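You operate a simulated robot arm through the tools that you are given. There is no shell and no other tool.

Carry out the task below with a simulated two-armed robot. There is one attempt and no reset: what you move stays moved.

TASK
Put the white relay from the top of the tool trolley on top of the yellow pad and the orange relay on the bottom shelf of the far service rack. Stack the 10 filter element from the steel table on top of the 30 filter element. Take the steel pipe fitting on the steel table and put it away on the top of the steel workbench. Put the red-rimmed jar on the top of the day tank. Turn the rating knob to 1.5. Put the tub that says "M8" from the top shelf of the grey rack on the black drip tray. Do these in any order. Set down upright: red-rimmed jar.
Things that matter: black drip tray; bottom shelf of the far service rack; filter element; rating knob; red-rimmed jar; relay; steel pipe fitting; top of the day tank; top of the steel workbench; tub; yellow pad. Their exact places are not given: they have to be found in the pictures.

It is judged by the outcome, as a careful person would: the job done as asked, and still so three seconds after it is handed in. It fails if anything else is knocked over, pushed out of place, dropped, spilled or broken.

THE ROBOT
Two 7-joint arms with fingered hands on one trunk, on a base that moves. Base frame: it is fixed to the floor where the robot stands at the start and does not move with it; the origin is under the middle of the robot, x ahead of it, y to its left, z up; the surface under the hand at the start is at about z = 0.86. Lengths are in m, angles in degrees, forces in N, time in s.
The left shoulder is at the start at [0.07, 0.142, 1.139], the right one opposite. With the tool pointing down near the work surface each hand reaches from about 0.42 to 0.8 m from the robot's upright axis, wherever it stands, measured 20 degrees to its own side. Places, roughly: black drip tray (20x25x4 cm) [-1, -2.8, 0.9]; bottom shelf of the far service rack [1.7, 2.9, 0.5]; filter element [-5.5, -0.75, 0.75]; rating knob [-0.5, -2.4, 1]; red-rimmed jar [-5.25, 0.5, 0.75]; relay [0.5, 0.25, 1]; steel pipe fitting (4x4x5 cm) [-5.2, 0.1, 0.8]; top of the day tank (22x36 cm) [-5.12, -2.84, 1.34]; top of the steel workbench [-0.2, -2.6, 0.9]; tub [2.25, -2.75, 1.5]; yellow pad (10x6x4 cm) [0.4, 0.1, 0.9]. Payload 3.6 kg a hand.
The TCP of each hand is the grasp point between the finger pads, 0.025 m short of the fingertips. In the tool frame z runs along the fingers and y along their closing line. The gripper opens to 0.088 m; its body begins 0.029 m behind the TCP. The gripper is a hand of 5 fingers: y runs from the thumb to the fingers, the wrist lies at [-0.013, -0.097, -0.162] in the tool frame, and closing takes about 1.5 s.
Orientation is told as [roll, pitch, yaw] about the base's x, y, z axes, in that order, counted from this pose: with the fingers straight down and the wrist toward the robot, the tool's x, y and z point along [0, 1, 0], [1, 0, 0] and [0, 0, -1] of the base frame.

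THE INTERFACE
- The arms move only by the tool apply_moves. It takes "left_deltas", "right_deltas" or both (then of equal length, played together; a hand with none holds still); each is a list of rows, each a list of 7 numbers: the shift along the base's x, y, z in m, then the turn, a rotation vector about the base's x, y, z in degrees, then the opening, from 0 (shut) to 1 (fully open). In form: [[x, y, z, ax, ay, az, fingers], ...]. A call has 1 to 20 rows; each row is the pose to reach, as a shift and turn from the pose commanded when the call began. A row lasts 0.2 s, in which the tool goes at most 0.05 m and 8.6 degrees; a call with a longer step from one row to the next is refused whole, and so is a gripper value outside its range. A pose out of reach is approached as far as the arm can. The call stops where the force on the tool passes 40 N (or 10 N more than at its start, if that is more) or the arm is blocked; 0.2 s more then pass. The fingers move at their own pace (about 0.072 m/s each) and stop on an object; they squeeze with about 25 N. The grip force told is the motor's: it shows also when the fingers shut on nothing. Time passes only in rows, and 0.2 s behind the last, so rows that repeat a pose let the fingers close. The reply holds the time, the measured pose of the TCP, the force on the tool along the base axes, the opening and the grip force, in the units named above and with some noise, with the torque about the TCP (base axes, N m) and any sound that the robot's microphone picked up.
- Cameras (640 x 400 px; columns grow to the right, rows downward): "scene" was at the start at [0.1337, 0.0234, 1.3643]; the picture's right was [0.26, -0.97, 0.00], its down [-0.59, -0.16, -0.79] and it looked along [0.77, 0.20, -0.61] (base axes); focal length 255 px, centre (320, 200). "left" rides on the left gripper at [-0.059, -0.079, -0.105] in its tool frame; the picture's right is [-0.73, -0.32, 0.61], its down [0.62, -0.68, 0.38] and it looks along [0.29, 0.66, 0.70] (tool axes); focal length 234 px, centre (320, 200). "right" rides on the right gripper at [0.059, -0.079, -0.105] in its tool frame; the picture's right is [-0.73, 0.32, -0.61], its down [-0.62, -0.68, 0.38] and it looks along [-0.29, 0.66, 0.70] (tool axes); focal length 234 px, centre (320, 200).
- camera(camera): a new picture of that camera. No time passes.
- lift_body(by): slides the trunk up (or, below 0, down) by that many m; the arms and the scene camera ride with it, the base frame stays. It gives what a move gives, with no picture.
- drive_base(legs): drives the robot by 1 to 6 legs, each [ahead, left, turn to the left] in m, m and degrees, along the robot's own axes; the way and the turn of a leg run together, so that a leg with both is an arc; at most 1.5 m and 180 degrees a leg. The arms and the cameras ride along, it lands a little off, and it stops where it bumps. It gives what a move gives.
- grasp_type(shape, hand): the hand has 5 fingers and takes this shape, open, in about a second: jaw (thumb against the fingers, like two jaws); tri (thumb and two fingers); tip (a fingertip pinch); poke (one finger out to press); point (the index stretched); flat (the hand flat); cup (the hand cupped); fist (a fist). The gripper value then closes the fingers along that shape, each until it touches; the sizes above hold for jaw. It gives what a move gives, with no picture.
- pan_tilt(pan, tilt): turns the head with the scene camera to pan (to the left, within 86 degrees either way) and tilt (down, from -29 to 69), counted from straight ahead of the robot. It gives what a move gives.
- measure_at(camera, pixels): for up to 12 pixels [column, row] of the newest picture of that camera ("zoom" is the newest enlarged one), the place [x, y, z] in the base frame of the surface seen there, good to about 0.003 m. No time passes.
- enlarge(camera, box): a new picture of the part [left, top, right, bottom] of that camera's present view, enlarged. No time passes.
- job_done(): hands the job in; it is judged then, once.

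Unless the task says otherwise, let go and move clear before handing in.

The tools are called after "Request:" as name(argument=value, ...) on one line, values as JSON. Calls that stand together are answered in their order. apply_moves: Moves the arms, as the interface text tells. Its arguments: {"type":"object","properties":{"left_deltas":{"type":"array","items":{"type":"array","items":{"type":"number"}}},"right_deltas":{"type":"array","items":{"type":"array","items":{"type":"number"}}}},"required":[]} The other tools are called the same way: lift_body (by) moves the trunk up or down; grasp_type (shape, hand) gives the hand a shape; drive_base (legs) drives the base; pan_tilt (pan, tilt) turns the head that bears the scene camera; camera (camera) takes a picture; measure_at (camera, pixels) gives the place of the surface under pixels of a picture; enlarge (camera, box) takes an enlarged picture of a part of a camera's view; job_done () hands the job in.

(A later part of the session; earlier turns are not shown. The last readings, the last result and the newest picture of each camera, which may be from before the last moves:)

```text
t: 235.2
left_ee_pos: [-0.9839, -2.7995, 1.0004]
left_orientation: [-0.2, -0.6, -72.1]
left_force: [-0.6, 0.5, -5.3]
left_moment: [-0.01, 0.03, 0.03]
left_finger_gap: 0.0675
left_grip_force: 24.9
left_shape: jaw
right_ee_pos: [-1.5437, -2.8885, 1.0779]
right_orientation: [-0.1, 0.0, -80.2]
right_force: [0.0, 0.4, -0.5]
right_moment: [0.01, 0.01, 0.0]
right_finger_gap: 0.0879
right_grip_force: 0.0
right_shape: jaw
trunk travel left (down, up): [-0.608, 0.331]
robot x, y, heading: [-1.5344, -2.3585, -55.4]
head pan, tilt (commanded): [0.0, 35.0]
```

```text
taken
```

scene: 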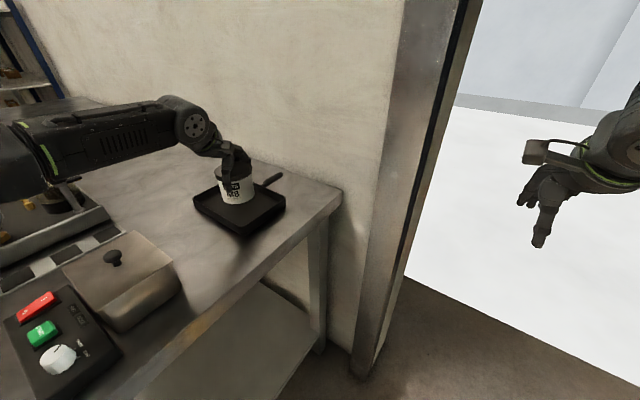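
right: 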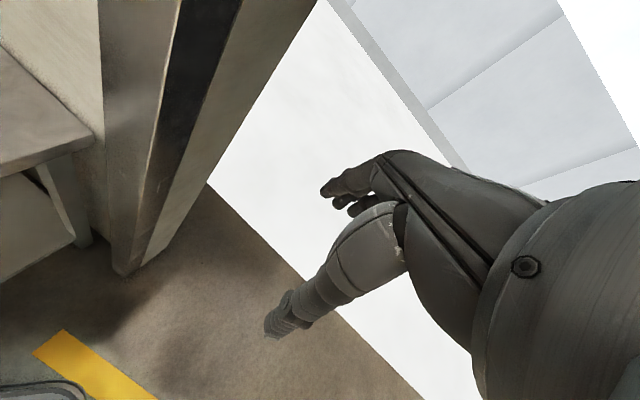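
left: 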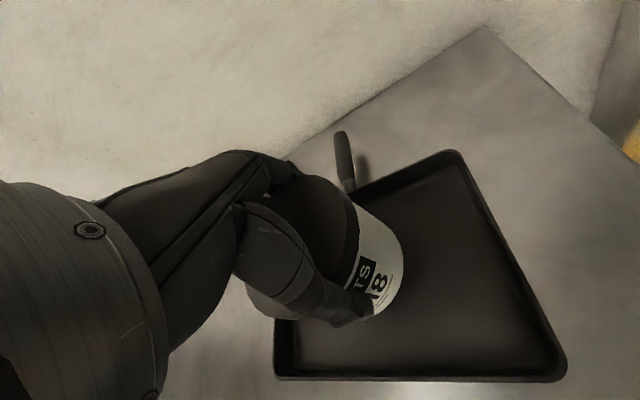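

Request:
enlarge(camera="scene", box=[170, 140, 310, 250])

Request:
measure_at(camera="zoom", pixels=[[310, 275], [250, 245], [370, 225], [320, 300], [180, 230], [330, 370], [495, 225], [300, 330], [420, 260], [240, 262]])

```text
3.64 times, centred on (240, 195) of scene
```

zoom: 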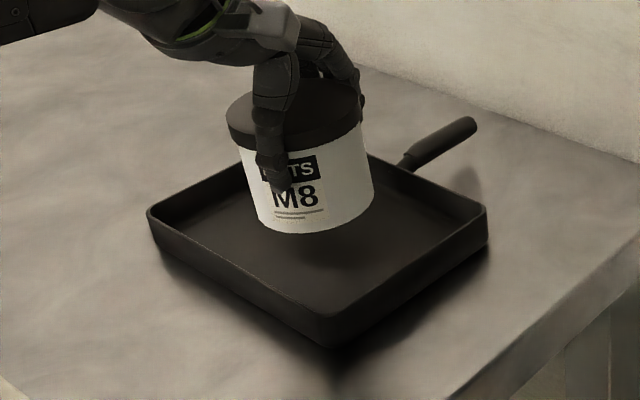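

```text
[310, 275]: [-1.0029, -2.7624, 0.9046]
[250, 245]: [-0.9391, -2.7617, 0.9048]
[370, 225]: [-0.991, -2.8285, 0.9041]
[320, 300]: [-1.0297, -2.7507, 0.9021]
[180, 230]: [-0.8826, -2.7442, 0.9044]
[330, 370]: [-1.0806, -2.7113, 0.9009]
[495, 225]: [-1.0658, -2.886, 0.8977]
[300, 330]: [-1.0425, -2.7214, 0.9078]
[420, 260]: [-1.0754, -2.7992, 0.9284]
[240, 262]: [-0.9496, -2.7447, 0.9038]
```

The tub is centred over the tray floor. I'll lower the last 3 cm slowly to contact.

Request:
apply_moves(left_deltas=[[0, 0, -0.01, 0, 0, 0, 0], [0, 0, -0.02, 0, 0, 0, 0], [0, 0, -0.026, 0, 0, 0, 0], [0, 0, -0.03, 0, 0, 0, 0], [0, 0, -0.032, 0, 0, 0, 0]])

Request:
enlarge(camera="scene", box=[170, 140, 310, 250])

```text
t: 236.4
left_ee_pos: [-0.9838, -2.799, 0.9689]
left_orientation: [-0.2, -0.7, -72.2]
left_force: [0.1, -0.9, -4.5]
left_moment: [0.0, 0.0, -0.01]
left_finger_gap: 0.0676
left_grip_force: 25.0
left_shape: jaw
right_ee_pos: [-1.5427, -2.89, 1.0782]
right_orientation: [0.0, 0.0, -80.2]
right_force: [0.3, 0.6, 0.6]
right_moment: [0.0, -0.01, 0.0]
right_finger_gap: 0.0879
right_grip_force: 0.0
right_shape: jaw
trunk travel left (down, up): [-0.608, 0.331]
robot x, y, heading: [-1.5341, -2.3641, -55.3]
head pan, tilt (commanded): [0.0, 35.0]
```

```text
3.64 times, centred on (240, 195) of scene
```

zoom: 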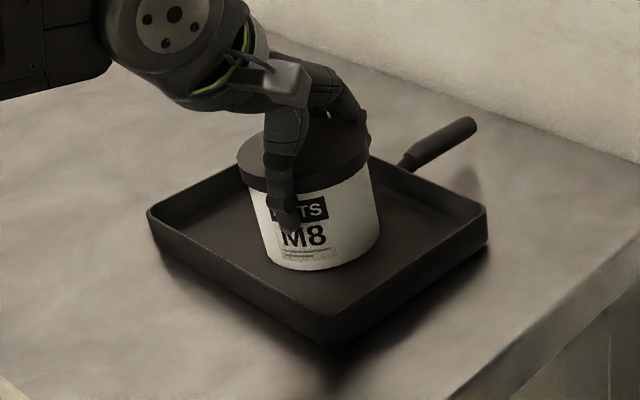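

The load is still on the hand at −4.5 N. I'll lower a few more millimetres until the tray takes it.

Request:
apply_moves(left_deltas=[[0, 0, -0.002, 0, 0, 0, 0], [0, 0, -0.004, 0, 0, 0, 0]])

```text
t: 237.0
left_ee_pos: [-0.9857, -2.7993, 0.9665]
left_orientation: [-0.2, -0.9, -72.3]
left_force: [-1.4, -0.9, 4.9]
left_moment: [-0.27, -0.38, -0.04]
left_finger_gap: 0.0676
left_grip_force: 24.8
left_shape: jaw
right_ee_pos: [-1.5463, -2.8871, 1.0778]
right_orientation: [0.0, -0.2, -80.2]
right_force: [0.2, -0.5, 0.0]
right_moment: [0.01, 0.0, -0.01]
right_finger_gap: 0.0879
right_grip_force: 0.0
right_shape: jaw
trunk travel left (down, up): [-0.608, 0.331]
robot x, y, heading: [-1.5325, -2.3603, -55.1]
head pan, tilt (commanded): [0.0, 35.0]
```

Contact is made: the force went from −4.5 to +4.9 N. I'll open the hand and rise straight up.

Request:
apply_moves(left_deltas=[[0, 0, 0, 0, 0, 0, 0.8], [0, 0, 0, 0, 0, 0, 0.9], [0, 0, 0, 0, 0, 0, 1], [0, 0, 0, 0, 0, 0, 1], [0, 0, 0, 0, 0, 0, 1]])

Request:
enlarge(camera="scene", box=[170, 140, 310, 250])

```text
t: 238.2
left_ee_pos: [-0.9865, -2.7983, 0.9673]
left_orientation: [0.0, -0.8, -72.3]
left_force: [-0.8, -3.5, 11.5]
left_moment: [-0.25, -0.08, -0.12]
left_finger_gap: 0.0881
left_grip_force: 0.0
left_shape: jaw
right_ee_pos: [-1.5461, -2.8885, 1.0785]
right_orientation: [0.1, -0.1, -80.2]
right_force: [-0.5, -0.9, 0.6]
right_moment: [0.02, 0.0, 0.03]
right_finger_gap: 0.088
right_grip_force: 0.0
right_shape: jaw
trunk travel left (down, up): [-0.608, 0.331]
robot x, y, heading: [-1.5365, -2.357, -55.3]
head pan, tilt (commanded): [0.0, 35.0]
```

```text
3.64 times, centred on (240, 195) of scene
```

zoom: 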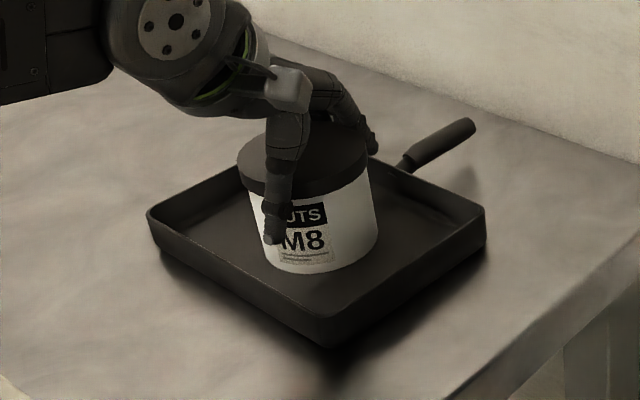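

The tub sits on the tray. I'll raise the hand straight up slowly.

Request:
apply_moves(left_deltas=[[0, 0, 0.008, 0, 0, 0, 1], [0, 0, 0.018, 0, 0, 0, 1], [0, 0, 0.03, 0, 0, 0, 1], [0, 0, 0.045, 0, 0, 0, 1], [0, 0, 0.065, 0, 0, 0, 1], [0, 0, 0.09, 0, 0, 0, 1], [0, 0, 0.12, 0, 0, 0, 1]])

Request:
enlarge(camera="scene", box=[130, 100, 330, 250])

```text
t: 239.8
left_ee_pos: [-0.9856, -2.798, 1.0857]
left_orientation: [0.0, -0.7, -72.2]
left_force: [-0.6, 0.1, -0.6]
left_moment: [0.0, -0.02, 0.01]
left_finger_gap: 0.088
left_grip_force: 0.1
left_shape: jaw
right_ee_pos: [-1.544, -2.8881, 1.0772]
right_orientation: [0.0, 0.1, -80.2]
right_force: [-0.1, 0.7, -0.4]
right_moment: [0.0, 0.0, 0.02]
right_finger_gap: 0.0882
right_grip_force: 0.0
right_shape: jaw
trunk travel left (down, up): [-0.608, 0.331]
robot x, y, heading: [-1.5338, -2.3607, -55.2]
head pan, tilt (commanded): [0.0, 35.0]
```

```text
2.67 times, centred on (230, 175) of scene
```

zoom: 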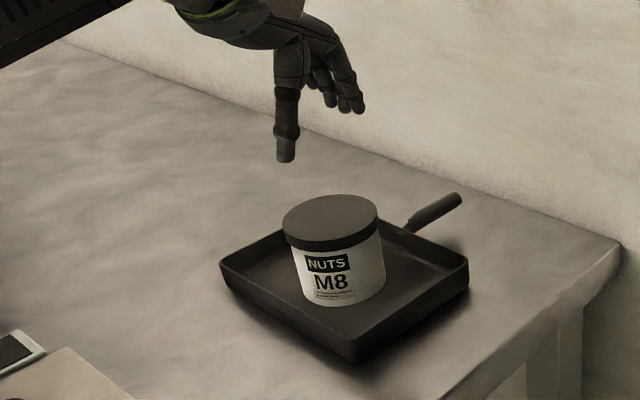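

The M8 tub stands in the drip tray. Now I'll retract the left hand and raise the trunk, then look at the panel with the rating knob.

Request:
lift_body(by=0.15)

Request:
apply_moves(left_deltas=[[-0.019, 0.033, 0.02, 0, 0, 0, 1], [-0.039, 0.066, 0.03, 0, 0, 0, 1], [-0.058, 0.099, 0.04, 0, 0, 0, 1], [-0.078, 0.132, 0.05, 0, 0, 0, 1], [-0.098, 0.165, 0.06, 0, 0, 0, 1], [-0.117, 0.198, 0.06, 0, 0, 0, 1]])

Request:
drive_base(legs=[[-0.3, -0.1, 0]])

Request:
pan_tilt(pan=30, tilt=35)

Request:
camera(camera="scene")

```text
t: 241.6
left_ee_pos: [-0.9862, -2.7994, 1.2349]
left_orientation: [-0.1, -0.7, -72.3]
left_force: [-0.4, -0.6, -0.2]
left_moment: [-0.01, 0.02, -0.01]
left_finger_gap: 0.0875
left_grip_force: 0.0
left_shape: jaw
right_ee_pos: [-1.544, -2.8875, 1.2279]
right_orientation: [0.0, -0.1, -80.1]
right_force: [0.0, -0.6, -0.4]
right_moment: [-0.01, -0.04, 0.0]
right_finger_gap: 0.0879
right_grip_force: 0.1
right_shape: jaw
trunk travel left (down, up): [-0.759, 0.181]
robot x, y, heading: [-1.5361, -2.3601, -55.1]
head pan, tilt (commanded): [0.0, 35.0]
```

```text
t: 243.0
left_ee_pos: [-1.1023, -2.5987, 1.295]
left_orientation: [-0.2, -0.9, -72.1]
left_force: [0.4, -0.4, 0.0]
left_moment: [-0.02, -0.01, -0.01]
left_finger_gap: 0.0877
left_grip_force: 0.0
left_shape: jaw
right_ee_pos: [-1.5447, -2.8872, 1.2293]
right_orientation: [-0.1, -0.1, -80.2]
right_force: [0.0, 0.7, 0.7]
right_moment: [-0.03, 0.02, 0.01]
right_finger_gap: 0.0878
right_grip_force: 0.0
right_shape: jaw
trunk travel left (down, up): [-0.759, 0.181]
robot x, y, heading: [-1.5349, -2.3591, -55.2]
head pan, tilt (commanded): [0.0, 35.0]
```

```text
t: 245.1
left_ee_pos: [-1.3521, -2.4132, 1.2936]
left_orientation: [-0.2, -0.8, -72.1]
left_force: [0.4, 0.6, 1.0]
left_moment: [-0.01, 0.01, -0.03]
left_finger_gap: 0.0881
left_grip_force: 0.1
left_shape: jaw
right_ee_pos: [-1.7949, -2.7008, 1.2282]
right_orientation: [-0.1, 0.0, -80.0]
right_force: [-0.2, -0.6, 0.2]
right_moment: [-0.01, -0.03, 0.05]
right_finger_gap: 0.0881
right_grip_force: 0.0
right_shape: jaw
trunk travel left (down, up): [-0.759, 0.181]
robot x, y, heading: [-1.79, -2.1735, -55.0]
head pan, tilt (commanded): [0.0, 35.0]
```

```text
t: 246.0
left_ee_pos: [-1.3533, -2.4126, 1.2953]
left_orientation: [-0.2, -0.8, -72.1]
left_force: [-0.1, -0.4, -0.6]
left_moment: [0.0, -0.02, -0.02]
left_finger_gap: 0.088
left_grip_force: 0.1
left_shape: jaw
right_ee_pos: [-1.7963, -2.6997, 1.228]
right_orientation: [0.0, 0.0, -80.1]
right_force: [0.5, 0.6, 0.8]
right_moment: [0.01, -0.03, 0.01]
right_finger_gap: 0.0877
right_grip_force: 0.1
right_shape: jaw
trunk travel left (down, up): [-0.759, 0.181]
robot x, y, heading: [-1.7857, -2.1734, -55.0]
head pan, tilt (commanded): [30.0, 35.0]
```

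```text
taken
```

scene: 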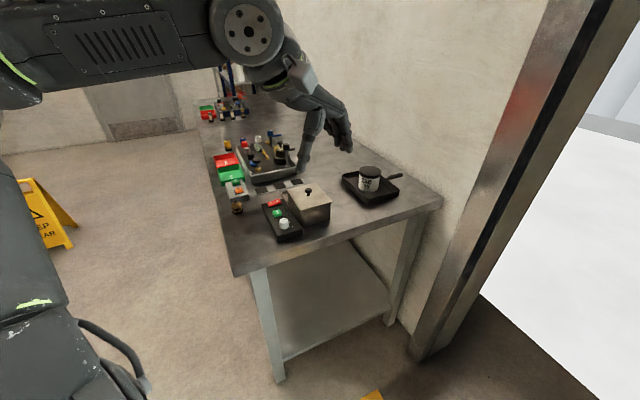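

I'll drive around to the front of the bench, facing it squarely near x ≈ −0.5, to inspect the panel.

Request:
drive_base(legs=[[-0.488, 0.384, 0], [0, 0, -35], [0, 1.25, 0]])

Request:
pan_tilt(pan=0, tilt=35)

Request:
camera(camera="scene")

```text
t: 257.1
left_ee_pos: [-0.2845, -2.0051, 1.2945]
left_orientation: [-0.1, -0.8, -107.3]
left_force: [0.2, -0.8, 0.5]
left_moment: [0.02, 0.04, -0.02]
left_finger_gap: 0.0879
left_grip_force: 0.0
left_shape: jaw
right_ee_pos: [-0.8122, -1.9847, 1.2273]
right_orientation: [0.0, -0.1, -115.2]
right_force: [0.3, 0.3, -0.2]
right_moment: [0.03, 0.03, 0.02]
right_finger_gap: 0.0879
right_grip_force: 0.0
right_shape: jaw
trunk travel left (down, up): [-0.759, 0.181]
robot x, y, heading: [-0.495, -1.5582, -90.5]
head pan, tilt (commanded): [30.0, 35.0]
```

```text
t: 258.0
left_ee_pos: [-0.284, -2.0049, 1.2943]
left_orientation: [-0.2, -0.7, -107.4]
left_force: [-0.5, 0.5, -0.1]
left_moment: [0.0, -0.04, -0.02]
left_finger_gap: 0.088
left_grip_force: 0.1
left_shape: jaw
right_ee_pos: [-0.811, -1.9859, 1.228]
right_orientation: [0.0, 0.0, -115.2]
right_force: [0.3, 0.1, -0.2]
right_moment: [-0.01, -0.01, 0.01]
right_finger_gap: 0.0877
right_grip_force: 0.0
right_shape: jaw
trunk travel left (down, up): [-0.759, 0.181]
robot x, y, heading: [-0.4979, -1.5587, -90.3]
head pan, tilt (commanded): [0.0, 35.0]
```

```text
taken
```

scene: 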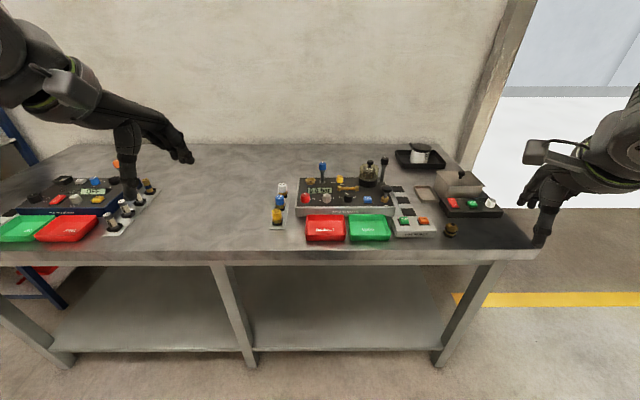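

The panel is at (345,195) and the button box at (470,205). I'll enlarge both to find the rating knob.

Request:
enlarge(camera="scene", box=[260, 150, 400, 245])

Request:
enlarge(camera="scene", box=[380, 150, 520, 245])

Request:
enlarge(camera="scene", box=[0, 150, 170, 250])

```text
4.21 times, centred on (330, 198) of scene
```

zoom: 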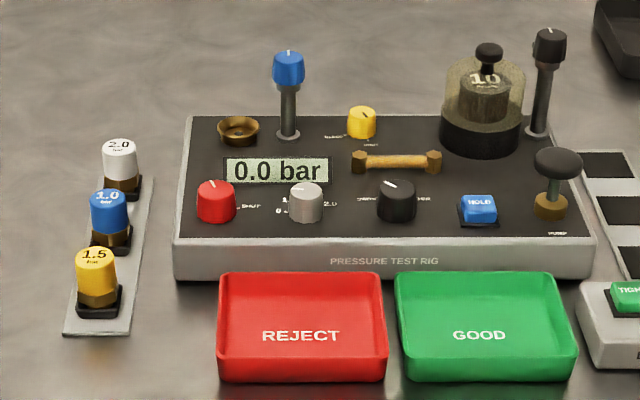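

```text
4.21 times, centred on (450, 198) of scene
```

zoom: 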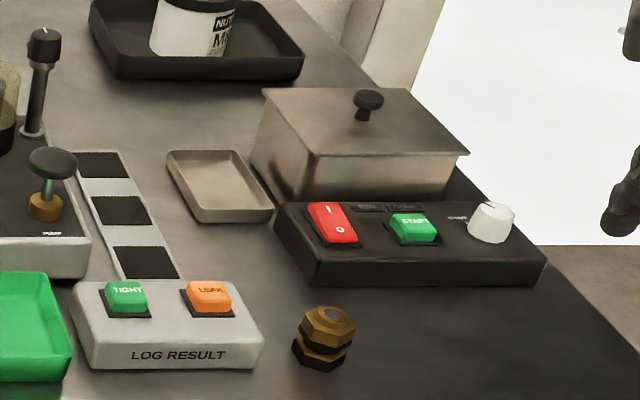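

```text
3.76 times, centred on (85, 200) of scene
```

zoom: 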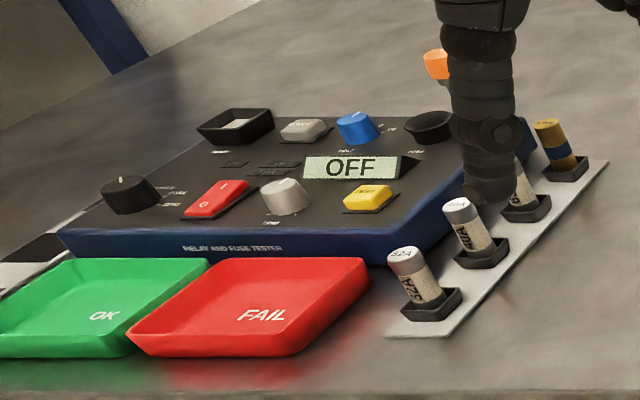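

The "PRESSURE TEST RIG" has a grey knob at zoom (306,200) with a numeric scale. I'll drive closer to read the labels.

Request:
drive_base(legs=[[0.3, 0, 0]])

Request:
pan_tilt(pan=0, tilt=50)

Request:
camera(camera="scene")

```text
t: 260.1
left_ee_pos: [-0.2861, -2.3021, 1.2948]
left_orientation: [-0.2, -0.9, -107.2]
left_force: [-0.4, 0.1, -0.5]
left_moment: [-0.01, -0.01, 0.02]
left_finger_gap: 0.0881
left_grip_force: 0.2
left_shape: jaw
right_ee_pos: [-0.8137, -2.2827, 1.2292]
right_orientation: [0.0, -0.1, -115.1]
right_force: [0.1, 0.0, 0.0]
right_moment: [-0.02, -0.02, 0.01]
right_finger_gap: 0.0878
right_grip_force: 0.1
right_shape: jaw
trunk travel left (down, up): [-0.759, 0.181]
robot x, y, heading: [-0.5049, -1.8562, -90.4]
head pan, tilt (commanded): [0.0, 35.0]
```

```text
t: 260.9
left_ee_pos: [-0.2844, -2.3047, 1.2952]
left_orientation: [-0.2, -0.8, -107.3]
left_force: [-0.5, -0.1, 0.1]
left_moment: [0.02, -0.03, 0.02]
left_finger_gap: 0.0879
left_grip_force: 0.1
left_shape: jaw
right_ee_pos: [-0.8131, -2.2845, 1.2288]
right_orientation: [-0.1, 0.0, -115.2]
right_force: [-0.7, -0.3, -0.6]
right_moment: [0.02, -0.02, 0.05]
right_finger_gap: 0.0879
right_grip_force: 0.1
right_shape: jaw
trunk travel left (down, up): [-0.759, 0.181]
robot x, y, heading: [-0.502, -1.861, -90.6]
head pan, tilt (commanded): [0.0, 50.0]
```

```text
taken
```

scene: 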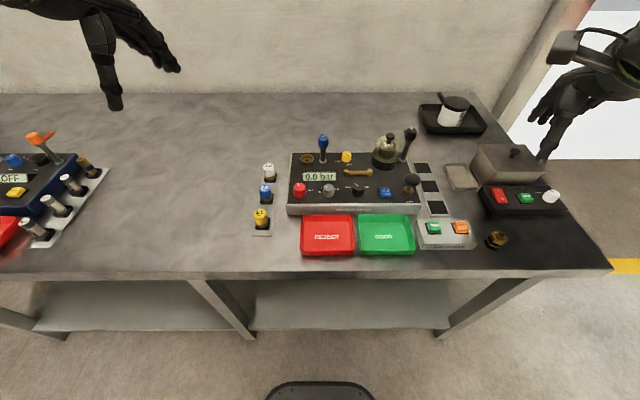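

Request:
enlarge(camera="scene", box=[285, 140, 425, 225])

Request:
enlarge(camera="scene", box=[290, 170, 370, 215])

Request:
enlarge(camera="scene", box=[475, 170, 575, 225])

```text
4.57 times, centred on (355, 182) of scene
```

zoom: 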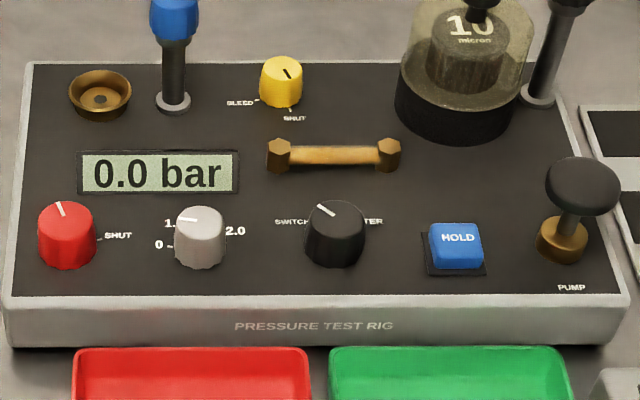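

```text
8.00 times, centred on (330, 192) of scene
```

zoom: 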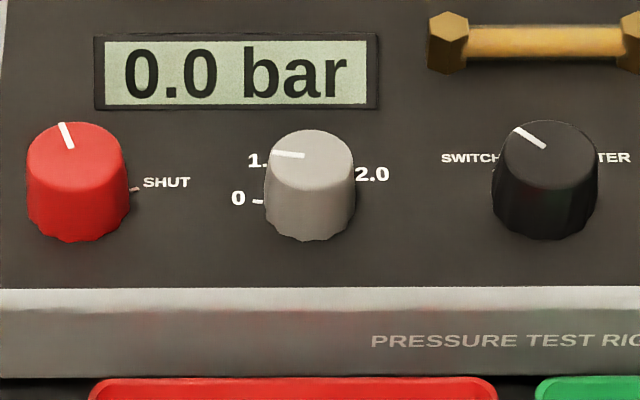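

```text
6.40 times, centred on (525, 198) of scene
```

zoom: 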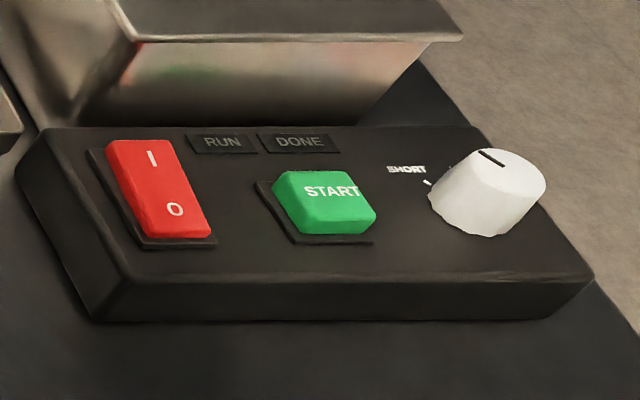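

The grey knob at scene (328,190) has labels 0, 1.x, (hidden), 2.0 and its pointer points left. I'll measure it and use a hand camera from above to read the hidden labels.

Request:
measure_at(camera="scene", pixels=[[328, 187], [328, 196], [323, 187], [334, 187], [299, 188], [358, 186], [323, 143], [346, 156], [318, 178], [312, 200], [388, 150], [340, 192]])

Request:
camera(camera="right")

Request:
camera(camera="left")

```text
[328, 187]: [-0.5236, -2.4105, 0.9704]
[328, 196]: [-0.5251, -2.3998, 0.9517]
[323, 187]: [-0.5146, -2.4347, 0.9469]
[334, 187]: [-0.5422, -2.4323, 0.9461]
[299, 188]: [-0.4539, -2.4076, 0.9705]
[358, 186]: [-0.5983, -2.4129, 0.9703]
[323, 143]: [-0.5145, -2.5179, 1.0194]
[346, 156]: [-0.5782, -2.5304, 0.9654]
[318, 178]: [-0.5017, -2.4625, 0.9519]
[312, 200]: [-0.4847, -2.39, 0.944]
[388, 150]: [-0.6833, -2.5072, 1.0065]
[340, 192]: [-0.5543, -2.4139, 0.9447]
```

```text
taken
```

right: 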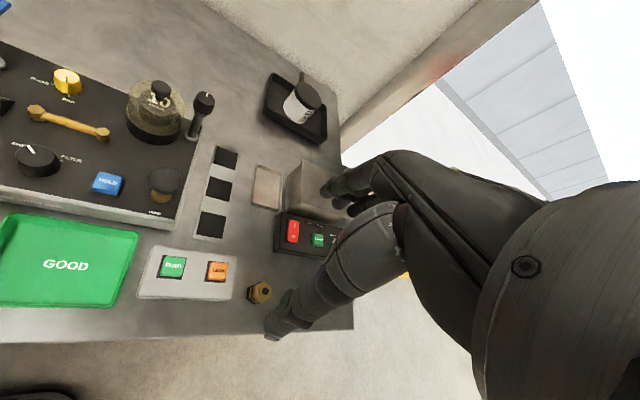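

```text
taken
```

left: 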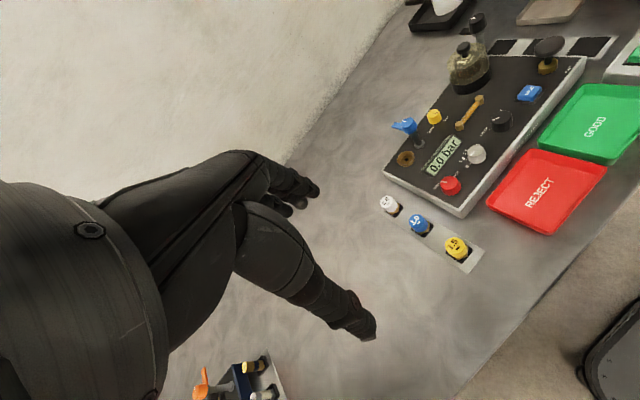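

Request:
enlarge(camera="left", box=[430, 110, 530, 200])

```text
4.44 times, centred on (480, 155) of left
```

zoom: 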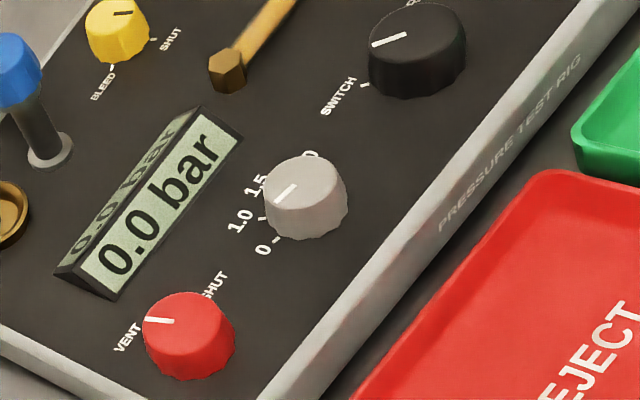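

The labels 0, 1.0, 1.5 and 2.0 are visible around the grey knob. I'll measure the ticks, labels and pointer in 3D to get the angles.

Request:
measure_at(camera="zoom", pixels=[[277, 240], [263, 218], [264, 196], [311, 155], [263, 251], [240, 221], [256, 184], [297, 186], [276, 202], [305, 190], [340, 185], [305, 162]])

Request:
measure_at(camera="zoom", pixels=[[266, 190], [287, 194], [283, 165], [335, 200], [292, 205], [330, 170], [365, 86], [405, 33], [376, 44], [150, 320], [170, 322], [201, 300]])

```text
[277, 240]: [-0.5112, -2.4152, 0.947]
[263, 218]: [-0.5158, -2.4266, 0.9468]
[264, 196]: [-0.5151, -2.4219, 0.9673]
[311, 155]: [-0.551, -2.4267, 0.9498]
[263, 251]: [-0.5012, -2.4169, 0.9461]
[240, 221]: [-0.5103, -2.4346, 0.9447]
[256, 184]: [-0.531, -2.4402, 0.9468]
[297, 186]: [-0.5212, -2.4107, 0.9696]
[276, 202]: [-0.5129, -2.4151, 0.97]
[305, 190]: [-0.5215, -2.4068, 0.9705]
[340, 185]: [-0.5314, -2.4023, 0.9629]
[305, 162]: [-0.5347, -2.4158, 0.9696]
```

```text
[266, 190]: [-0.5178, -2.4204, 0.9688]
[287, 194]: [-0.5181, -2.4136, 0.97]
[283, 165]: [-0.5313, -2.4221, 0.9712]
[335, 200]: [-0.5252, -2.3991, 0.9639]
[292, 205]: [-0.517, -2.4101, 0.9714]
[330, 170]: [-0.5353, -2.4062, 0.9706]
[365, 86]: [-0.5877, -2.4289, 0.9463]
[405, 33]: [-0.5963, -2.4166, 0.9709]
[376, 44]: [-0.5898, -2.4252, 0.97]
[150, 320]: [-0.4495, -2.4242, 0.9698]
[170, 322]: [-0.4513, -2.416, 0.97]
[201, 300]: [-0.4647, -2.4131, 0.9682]
```

The knob centre is near (−0.5245,−2.411), top z 0.970, panel z 0.946. Seen facing the bench, 0 is at about −75°, 1.0 at −30°, 1.5 at +15° and 2.0 at +60°. The pointer is at 0, so I need about 90° clockwise. I'll try the fingertip-pinch shape on the left hand and see how it looks.

Request:
grasp_type(shape="tip", hand="left")

Request:
camera(camera="left")

Request:
camera(camera="scene")

```text
t: 261.8
left_ee_pos: [-0.2849, -2.3034, 1.2947]
left_orientation: [-0.1, -1.0, -107.3]
left_force: [0.4, 0.9, -0.5]
left_moment: [-0.01, 0.03, 0.0]
left_finger_gap: 0.0878
left_grip_force: 0.1
left_shape: tip
right_ee_pos: [-0.8126, -2.2839, 1.2272]
right_orientation: [0.0, 0.1, -115.3]
right_force: [0.7, -0.1, 0.2]
right_moment: [0.03, -0.01, -0.01]
right_finger_gap: 0.088
right_grip_force: 0.0
right_shape: jaw
trunk travel left (down, up): [-0.759, 0.181]
robot x, y, heading: [-0.4999, -1.8614, -90.4]
head pan, tilt (commanded): [0.0, 50.0]
```

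```text
taken
```

left: 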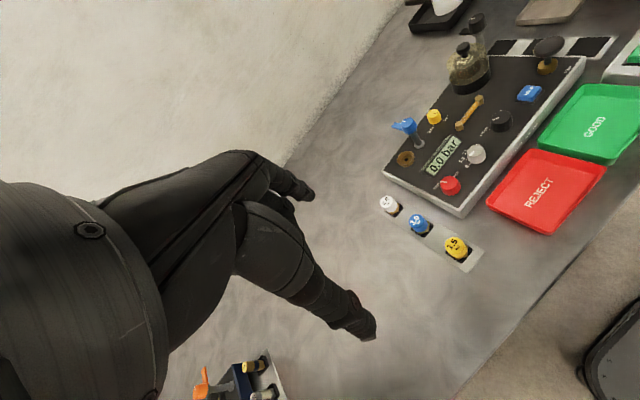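

```text
taken
```

scene: 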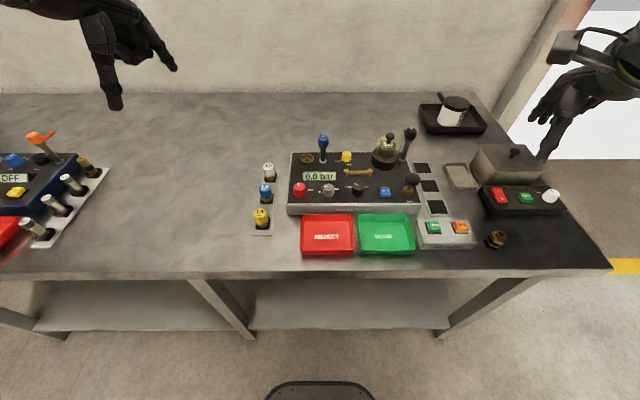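

The tip shape extends only thumb and index, with the others curled. I'll shift the robot right so the knob is in the left hand's comfortable zone, lower the trunk, and measure the display's edge near the knob.

Request:
measure_at(camera="scene", pixels=[[318, 182], [326, 181], [334, 180], [334, 172], [326, 172], [318, 172], [336, 182], [336, 176], [328, 184], [345, 170]])

Request:
drive_base(legs=[[0, -0.19, 0.4]])

Request:
lift_body(by=-0.12)

Request:
pan_tilt(pan=15, tilt=50)

Request:
camera(camera="scene")

Request:
camera(camera="left")

```text
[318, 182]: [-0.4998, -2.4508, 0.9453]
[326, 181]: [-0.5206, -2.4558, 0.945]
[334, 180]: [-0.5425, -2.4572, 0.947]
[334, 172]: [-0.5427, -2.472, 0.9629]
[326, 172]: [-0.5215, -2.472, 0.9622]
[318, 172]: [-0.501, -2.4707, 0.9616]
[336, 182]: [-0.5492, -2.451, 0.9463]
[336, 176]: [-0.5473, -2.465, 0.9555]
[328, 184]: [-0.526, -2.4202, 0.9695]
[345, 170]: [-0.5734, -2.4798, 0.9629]
```

```text
t: 263.3
left_ee_pos: [-0.4659, -2.3028, 1.2944]
left_orientation: [-0.2, -1.0, -106.8]
left_force: [0.0, -0.1, -0.5]
left_moment: [0.04, 0.03, -0.02]
left_finger_gap: 0.0879
left_grip_force: 0.0
left_shape: tip
right_ee_pos: [-0.9939, -2.2872, 1.2293]
right_orientation: [-0.2, -0.1, -114.7]
right_force: [0.1, 0.5, 0.8]
right_moment: [0.04, -0.01, 0.01]
right_finger_gap: 0.0879
right_grip_force: 0.0
right_shape: jaw
trunk travel left (down, up): [-0.759, 0.181]
robot x, y, heading: [-0.6859, -1.8569, -89.8]
head pan, tilt (commanded): [0.0, 50.0]
```

```text
t: 264.8
left_ee_pos: [-0.4685, -2.3022, 1.1747]
left_orientation: [-0.1, -1.0, -106.8]
left_force: [-0.8, -0.7, -0.3]
left_moment: [0.0, 0.01, 0.02]
left_finger_gap: 0.0881
left_grip_force: 0.1
left_shape: tip
right_ee_pos: [-0.9969, -2.2866, 1.1084]
right_orientation: [0.0, 0.0, -114.7]
right_force: [-0.7, -0.1, -0.5]
right_moment: [-0.02, -0.04, 0.0]
right_finger_gap: 0.0877
right_grip_force: 0.0
right_shape: jaw
trunk travel left (down, up): [-0.639, 0.301]
robot x, y, heading: [-0.6871, -1.8588, -89.7]
head pan, tilt (commanded): [0.0, 50.0]
```

```text
t: 265.6
left_ee_pos: [-0.4689, -2.3015, 1.1758]
left_orientation: [-0.1, -0.8, -106.8]
left_force: [-0.1, 0.8, 0.6]
left_moment: [0.02, -0.03, -0.02]
left_finger_gap: 0.0879
left_grip_force: 0.2
left_shape: tip
right_ee_pos: [-0.9968, -2.2864, 1.1077]
right_orientation: [0.0, 0.0, -114.8]
right_force: [-0.7, -0.6, 0.3]
right_moment: [0.02, -0.03, 0.0]
right_finger_gap: 0.0881
right_grip_force: 0.1
right_shape: jaw
trunk travel left (down, up): [-0.639, 0.301]
robot x, y, heading: [-0.6858, -1.8602, -89.8]
head pan, tilt (commanded): [15.0, 50.0]
```

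```text
taken
```

scene: 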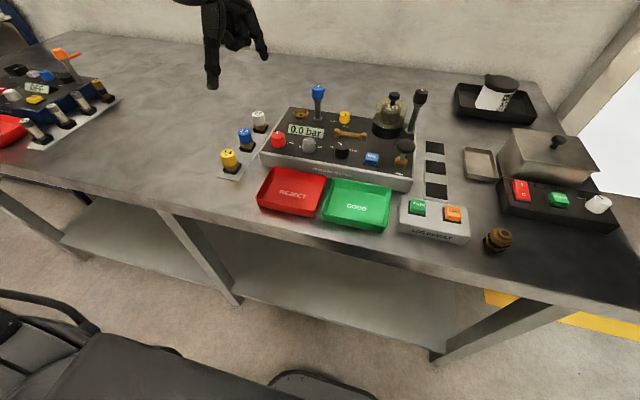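

```text
taken
```

left: 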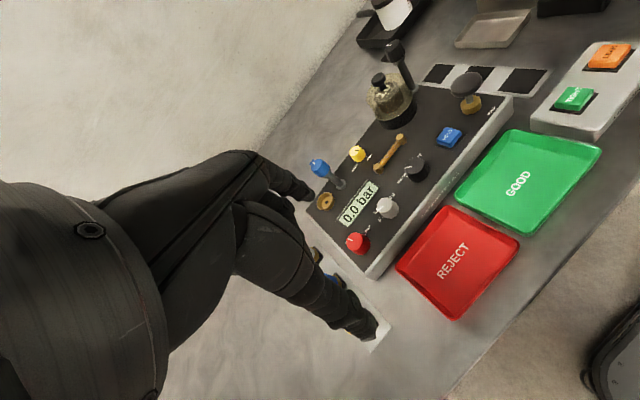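

The display's near edge is at y ≈ −2.455, so I'll keep the opening small. I'll move the left hand above the grey knob at z ≈ 1.06, yaw near −88°, about half open.

Request:
apply_moves(left_deltas=[[-0.011, -0.022, -0.02, 0, 0, 4, 0.6], [-0.022, -0.044, -0.04, 0, 0, 8, 0.5], [-0.033, -0.066, -0.06, 0, 0, 12, 0.5], [-0.044, -0.088, -0.085, 0, 0, 16, 0.5], [-0.0556, -0.1095, -0.115, 0, 0, 18, 0.5], [-0.0556, -0.1095, -0.115, 0, 0, 18, 0.5]])

Request:
camera(camera="left")

Request:
enlarge(camera="scene", box=[230, 60, 400, 190])

```text
t: 267.0
left_ee_pos: [-0.5244, -2.4105, 1.0609]
left_orientation: [-0.2, -1.0, -88.8]
left_force: [0.2, 0.3, -0.3]
left_moment: [0.03, -0.03, -0.03]
left_finger_gap: 0.0444
left_grip_force: 0.1
left_shape: tip
right_ee_pos: [-0.9959, -2.2863, 1.1081]
right_orientation: [0.0, -0.2, -114.7]
right_force: [-0.1, 0.9, -0.4]
right_moment: [-0.01, -0.03, -0.02]
right_finger_gap: 0.0878
right_grip_force: 0.1
right_shape: jaw
trunk travel left (down, up): [-0.639, 0.301]
robot x, y, heading: [-0.69, -1.857, -89.7]
head pan, tilt (commanded): [15.0, 50.0]
```

```text
taken
```

left: 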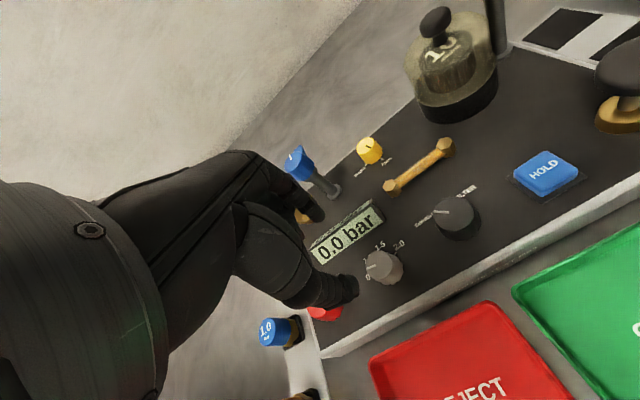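

```text
3.08 times, centred on (315, 125) of scene
```

zoom: 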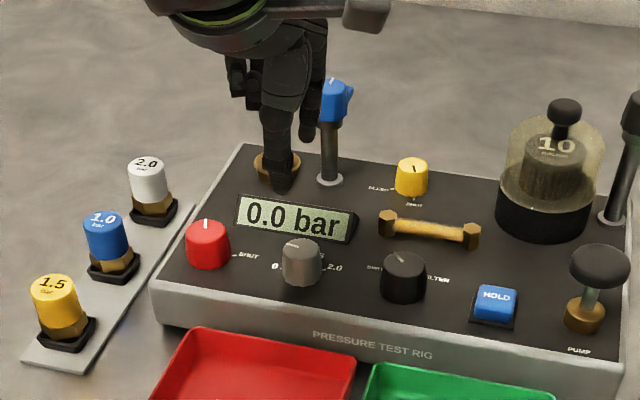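

The knob appears at (384,265) in the left view. I'll zoom in to confirm labels and the pointer.

Request:
enlarge(camera="left", box=[340, 225, 430, 305])

Request:
measure_at(camera="zoom", pixels=[[215, 205], [240, 190], [305, 135], [390, 130], [262, 175], [275, 210], [300, 190], [340, 180], [300, 250], [360, 220], [230, 210], [310, 215]])

```text
5.00 times, centred on (385, 265) of left
```

zoom: 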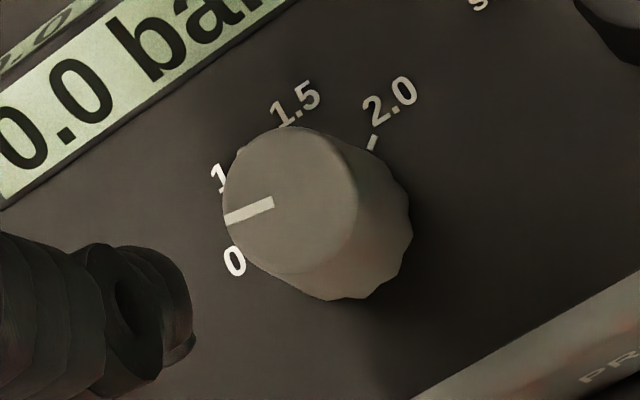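

```text
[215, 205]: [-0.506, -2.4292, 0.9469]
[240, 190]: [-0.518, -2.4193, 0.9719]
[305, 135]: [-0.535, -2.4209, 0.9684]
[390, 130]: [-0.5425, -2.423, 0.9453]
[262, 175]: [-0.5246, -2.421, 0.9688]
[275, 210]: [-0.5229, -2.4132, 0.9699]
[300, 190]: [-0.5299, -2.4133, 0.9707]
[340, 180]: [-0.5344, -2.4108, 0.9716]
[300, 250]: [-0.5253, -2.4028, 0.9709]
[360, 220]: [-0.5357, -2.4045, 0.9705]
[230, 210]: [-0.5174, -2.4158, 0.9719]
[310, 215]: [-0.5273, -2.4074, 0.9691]
```

The knob centre is refined to (−0.527,−2.4115), with the pointer at 0. I'll centre over it and descend to z ≈ 0.980.

Request:
apply_moves(left_deltas=[[-0.0026, -0.001, -0.02, 0, 0, 0, 0.5], [-0.0026, -0.001, -0.04, 0, 0, 0, 0.5], [-0.0026, -0.001, -0.06, 0, 0, 0, 0.5], [-0.0026, -0.001, -0.075, 0, 0, 0, 0.5], [-0.0026, -0.001, -0.081, 0, 0, 0, 0.5]])

Request:
camera(camera="left")

Request:
enlarge(camera="scene", box=[230, 60, 400, 190])

```text
t: 268.2
left_ee_pos: [-0.5274, -2.4125, 0.9776]
left_orientation: [-0.2, -0.9, -88.8]
left_force: [-0.2, 0.5, 0.7]
left_moment: [0.02, -0.01, 0.0]
left_finger_gap: 0.0442
left_grip_force: 0.1
left_shape: tip
right_ee_pos: [-0.9966, -2.2866, 1.1077]
right_orientation: [0.0, 0.0, -114.8]
right_force: [1.3, 0.1, -0.6]
right_moment: [-0.01, 0.02, 0.0]
right_finger_gap: 0.0879
right_grip_force: 0.0
right_shape: jaw
trunk travel left (down, up): [-0.639, 0.301]
robot x, y, heading: [-0.6902, -1.8567, -89.9]
head pan, tilt (commanded): [15.0, 50.0]
```

```text
taken
```

left: 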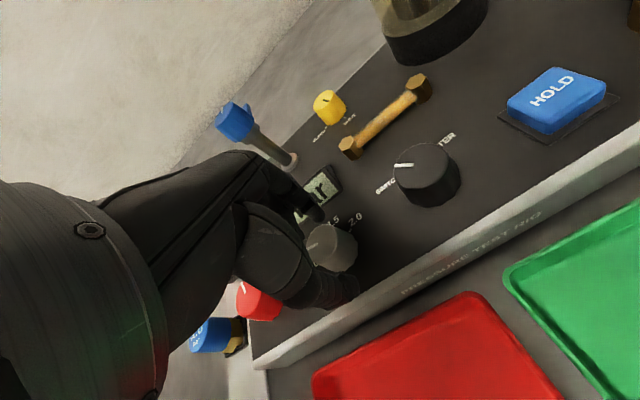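

```text
3.08 times, centred on (315, 125) of scene
```

zoom: 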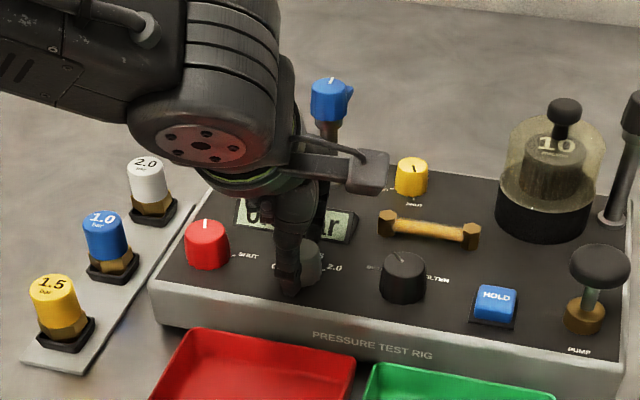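

The knob lies between thumb and index at (332,245). I'll close on it gently.

Request:
apply_moves(left_deltas=[[0, 0, 0, 0, 0, 0, 0.35], [0, 0, 0, 0, 0, 0, 0.2], [0, 0, 0, 0, 0, 0, 0.1], [0, 0, 0, 0, 0, 0, 0], [0, 0, 0, 0, 0, 0, 0]])

Request:
camera(camera="left")

```text
t: 269.4
left_ee_pos: [-0.5268, -2.4132, 0.978]
left_orientation: [-0.2, -0.8, -88.8]
left_force: [-0.8, -0.2, -1.4]
left_moment: [-0.02, -0.03, -0.01]
left_finger_gap: 0.0197
left_grip_force: 24.9
left_shape: tip
right_ee_pos: [-0.9963, -2.288, 1.107]
right_orientation: [0.0, 0.0, -114.6]
right_force: [0.4, 0.3, 0.2]
right_moment: [0.01, -0.01, -0.02]
right_finger_gap: 0.0879
right_grip_force: 0.0
right_shape: jaw
trunk travel left (down, up): [-0.639, 0.301]
robot x, y, heading: [-0.6876, -1.8576, -89.8]
head pan, tilt (commanded): [15.0, 50.0]
```

```text
taken
```

left: 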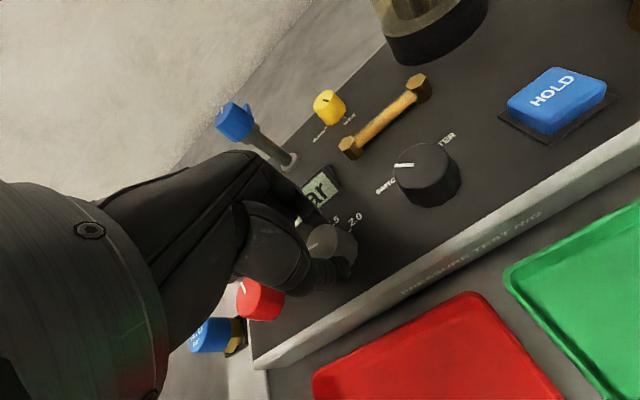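

The knob is gripped with a 0.0197 m gap. I'll turn clockwise from above (negative z) by 40° in 8° steps.

Request:
apply_moves(left_deltas=[[0, 0, 0, 0, 0, -8, 0], [0, 0, 0, 0, 0, -16, 0], [0, 0, 0, 0, 0, -24, 0], [0, 0, 0, 0, 0, -32, 0], [0, 0, 0, 0, 0, -40, 0], [0, 0, 0, 0, 0, -40, 0]])

Request:
camera(camera="left")

Request:
enlarge(camera="scene", box=[230, 60, 400, 190])

```text
t: 270.8
left_ee_pos: [-0.527, -2.4138, 0.9792]
left_orientation: [-0.2, -0.9, -128.9]
left_force: [1.4, 1.2, 0.1]
left_moment: [0.0, 0.02, -0.01]
left_finger_gap: 0.0198
left_grip_force: 24.5
left_shape: tip
right_ee_pos: [-0.9957, -2.2862, 1.109]
right_orientation: [0.0, -0.1, -114.8]
right_force: [0.3, 0.0, 0.5]
right_moment: [0.02, 0.01, 0.01]
right_finger_gap: 0.088
right_grip_force: 0.1
right_shape: jaw
trunk travel left (down, up): [-0.639, 0.301]
robot x, y, heading: [-0.6891, -1.8568, -90.0]
head pan, tilt (commanded): [15.0, 50.0]
```

```text
taken
```

left: 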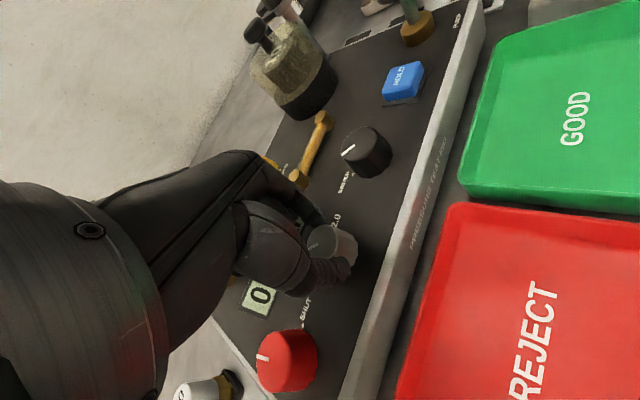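

```text
3.08 times, centred on (315, 125) of scene
```

zoom: 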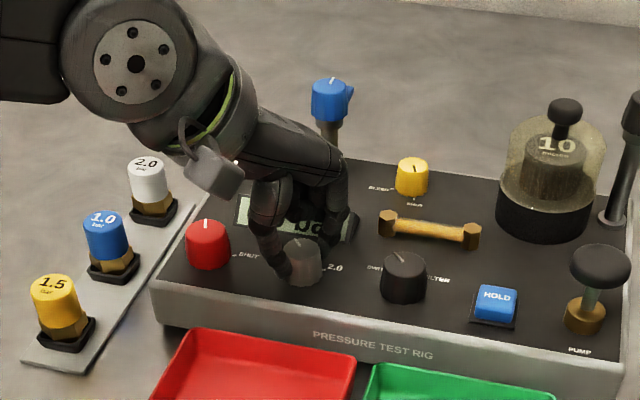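

Request:
enlarge(camera="left", box=[290, 200, 380, 280])

```text
5.00 times, centred on (335, 240) of left
```

zoom: 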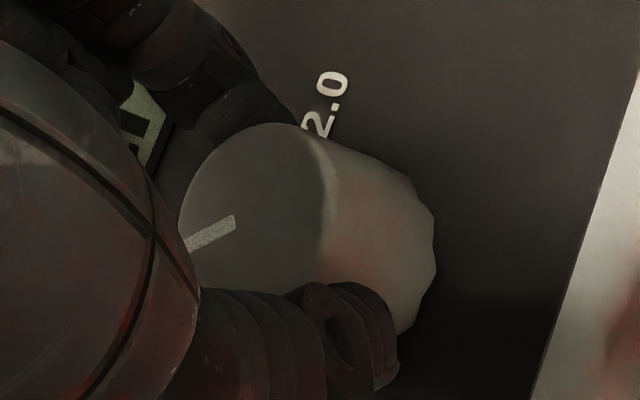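

The pointer stays nearly fixed relative to the hand, so the knob turned along. I'll open, rise 5 cm, and rotate back for a second grip, checking the pointer on the way.

Request:
apply_moves(left_deltas=[[0, 0, 0, 0, 0, 0, 0.3], [0, 0, 0, 0, 0, 0, 0.5], [0, 0, 0.0, 0, 0, 0, 0.5], [0, 0, 0.015, 0, 0, 0, 0.5], [0, 0, 0.03, 0, 0, 8, 0.5], [0, 0, 0.05, 0, 0, 16, 0.5], [0, 0, 0.06, 0, 0, 24, 0.5], [0, 0, 0.07, 0, 0, 32, 0.5], [0, 0, 0.08, 0, 0, 40, 0.5]])

Request:
enlarge(camera="left", box=[340, 225, 430, 305])

```text
t: 272.8
left_ee_pos: [-0.527, -2.4126, 1.0575]
left_orientation: [-0.2, -0.9, -88.6]
left_force: [-0.5, 0.1, -0.9]
left_moment: [0.01, 0.0, 0.03]
left_finger_gap: 0.0435
left_grip_force: 0.1
left_shape: tip
right_ee_pos: [-0.996, -2.2872, 1.1085]
right_orientation: [0.0, 0.1, -114.6]
right_force: [0.0, -0.3, 0.4]
right_moment: [0.01, 0.0, 0.03]
right_finger_gap: 0.0878
right_grip_force: 0.0
right_shape: jaw
trunk travel left (down, up): [-0.639, 0.301]
robot x, y, heading: [-0.6844, -1.8603, -89.7]
head pan, tilt (commanded): [15.0, 50.0]
```

```text
5.00 times, centred on (385, 265) of left
```

zoom: 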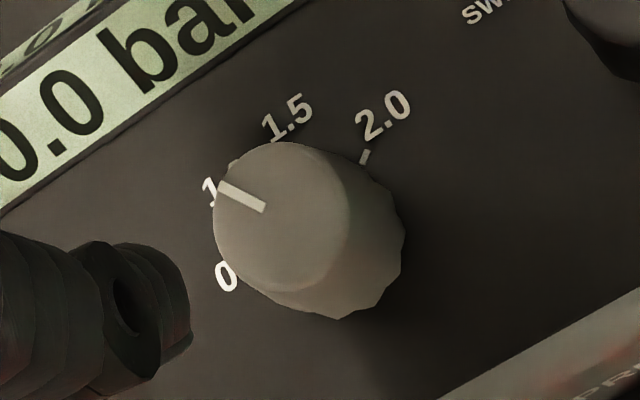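

The pointer moved clockwise and now points near 1.0. I'll measure it to quantify the remaining turn.

Request:
measure_at(camera="zoom", pixels=[[262, 206], [224, 187], [243, 197], [282, 145], [347, 215], [218, 225], [280, 287], [363, 157], [283, 215], [340, 180], [236, 165], [270, 290]])

```text
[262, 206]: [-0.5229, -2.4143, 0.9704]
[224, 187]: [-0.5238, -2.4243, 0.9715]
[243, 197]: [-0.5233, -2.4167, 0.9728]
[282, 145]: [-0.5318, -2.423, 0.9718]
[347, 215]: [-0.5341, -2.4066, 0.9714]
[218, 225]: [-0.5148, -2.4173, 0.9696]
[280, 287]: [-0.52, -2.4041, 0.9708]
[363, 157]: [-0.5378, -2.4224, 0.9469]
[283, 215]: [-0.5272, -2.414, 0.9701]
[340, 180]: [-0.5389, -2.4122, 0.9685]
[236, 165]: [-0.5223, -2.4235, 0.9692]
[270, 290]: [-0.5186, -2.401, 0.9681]
```

By projection, the pointer is now at −35°, which is on 1.0. The marks are about −77° (0), −34° (1.0), +8° (1.5) and +52° (2.0), so another ~43.5° clockwise is needed. I'll descend and grip again.

Request:
apply_moves(left_deltas=[[0, 0.001, -0.02, 0, 0, 0, 0.5], [0, 0.0015, -0.04, 0, 0, 0, 0.5], [0, 0.0015, -0.06, 0, 0, 0, 0.5], [0, 0.0015, -0.075, 0, 0, 0, 0.5], [0, 0.0015, -0.08, 0, 0, 0, 0.5], [0, 0.0015, -0.08, 0, 0, 0, 0.3], [0, 0.0015, -0.08, 0, 0, 0, 0.1], [0, 0.0015, -0.08, 0, 0, 0, 0], [0, 0.0015, -0.08, 0, 0, 0, 0], [0, 0.0015, -0.08, 0, 0, 0, 0]])

Request:
apply_moves(left_deltas=[[0, 0, 0, 0, 0, -8, 0], [0, 0, 0, 0, 0, -16, 0], [0, 0, 0, 0, 0, -24, 0], [0, 0, 0, 0, 0, -32, 0], [0, 0, 0, 0, 0, -40, 0], [0, 0, 0, 0, 0, -43.5, 0], [0, 0, 0, 0, 0, -43.5, 0]])

Request:
enlarge(camera="left", box=[290, 200, 380, 280])

```text
t: 275.0
left_ee_pos: [-0.5276, -2.4107, 0.9775]
left_orientation: [-0.1, -0.7, -88.8]
left_force: [-1.0, 0.0, -1.6]
left_moment: [-0.04, 0.05, -0.02]
left_finger_gap: 0.0203
left_grip_force: 24.9
left_shape: tip
right_ee_pos: [-0.9965, -2.288, 1.1088]
right_orientation: [0.0, 0.0, -114.8]
right_force: [-0.1, -0.3, -1.4]
right_moment: [0.02, 0.0, 0.0]
right_finger_gap: 0.0877
right_grip_force: 0.0
right_shape: jaw
trunk travel left (down, up): [-0.639, 0.301]
robot x, y, heading: [-0.6896, -1.8597, -89.9]
head pan, tilt (commanded): [15.0, 50.0]
```

```text
t: 276.6
left_ee_pos: [-0.525, -2.4106, 0.9777]
left_orientation: [-0.3, -0.9, -132.3]
left_force: [3.8, 3.9, -0.7]
left_moment: [0.08, -0.06, -0.02]
left_finger_gap: 0.0196
left_grip_force: 24.8
left_shape: tip
right_ee_pos: [-0.9953, -2.287, 1.1077]
right_orientation: [-0.1, -0.1, -114.7]
right_force: [0.5, 0.3, -0.8]
right_moment: [0.0, -0.02, 0.0]
right_finger_gap: 0.0883
right_grip_force: 0.1
right_shape: jaw
trunk travel left (down, up): [-0.639, 0.301]
robot x, y, heading: [-0.6855, -1.857, -89.6]
head pan, tilt (commanded): [15.0, 50.0]
```

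```text
5.00 times, centred on (335, 240) of left
```

zoom: 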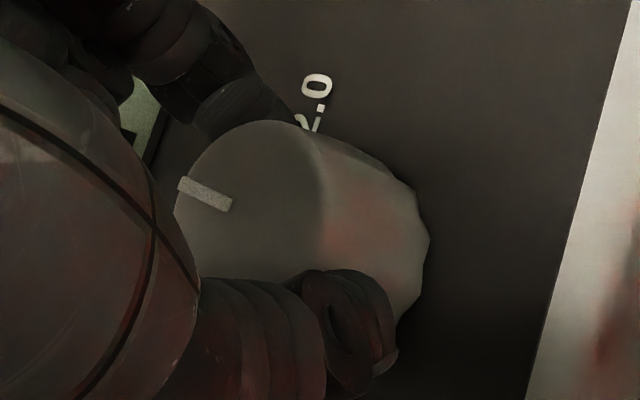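

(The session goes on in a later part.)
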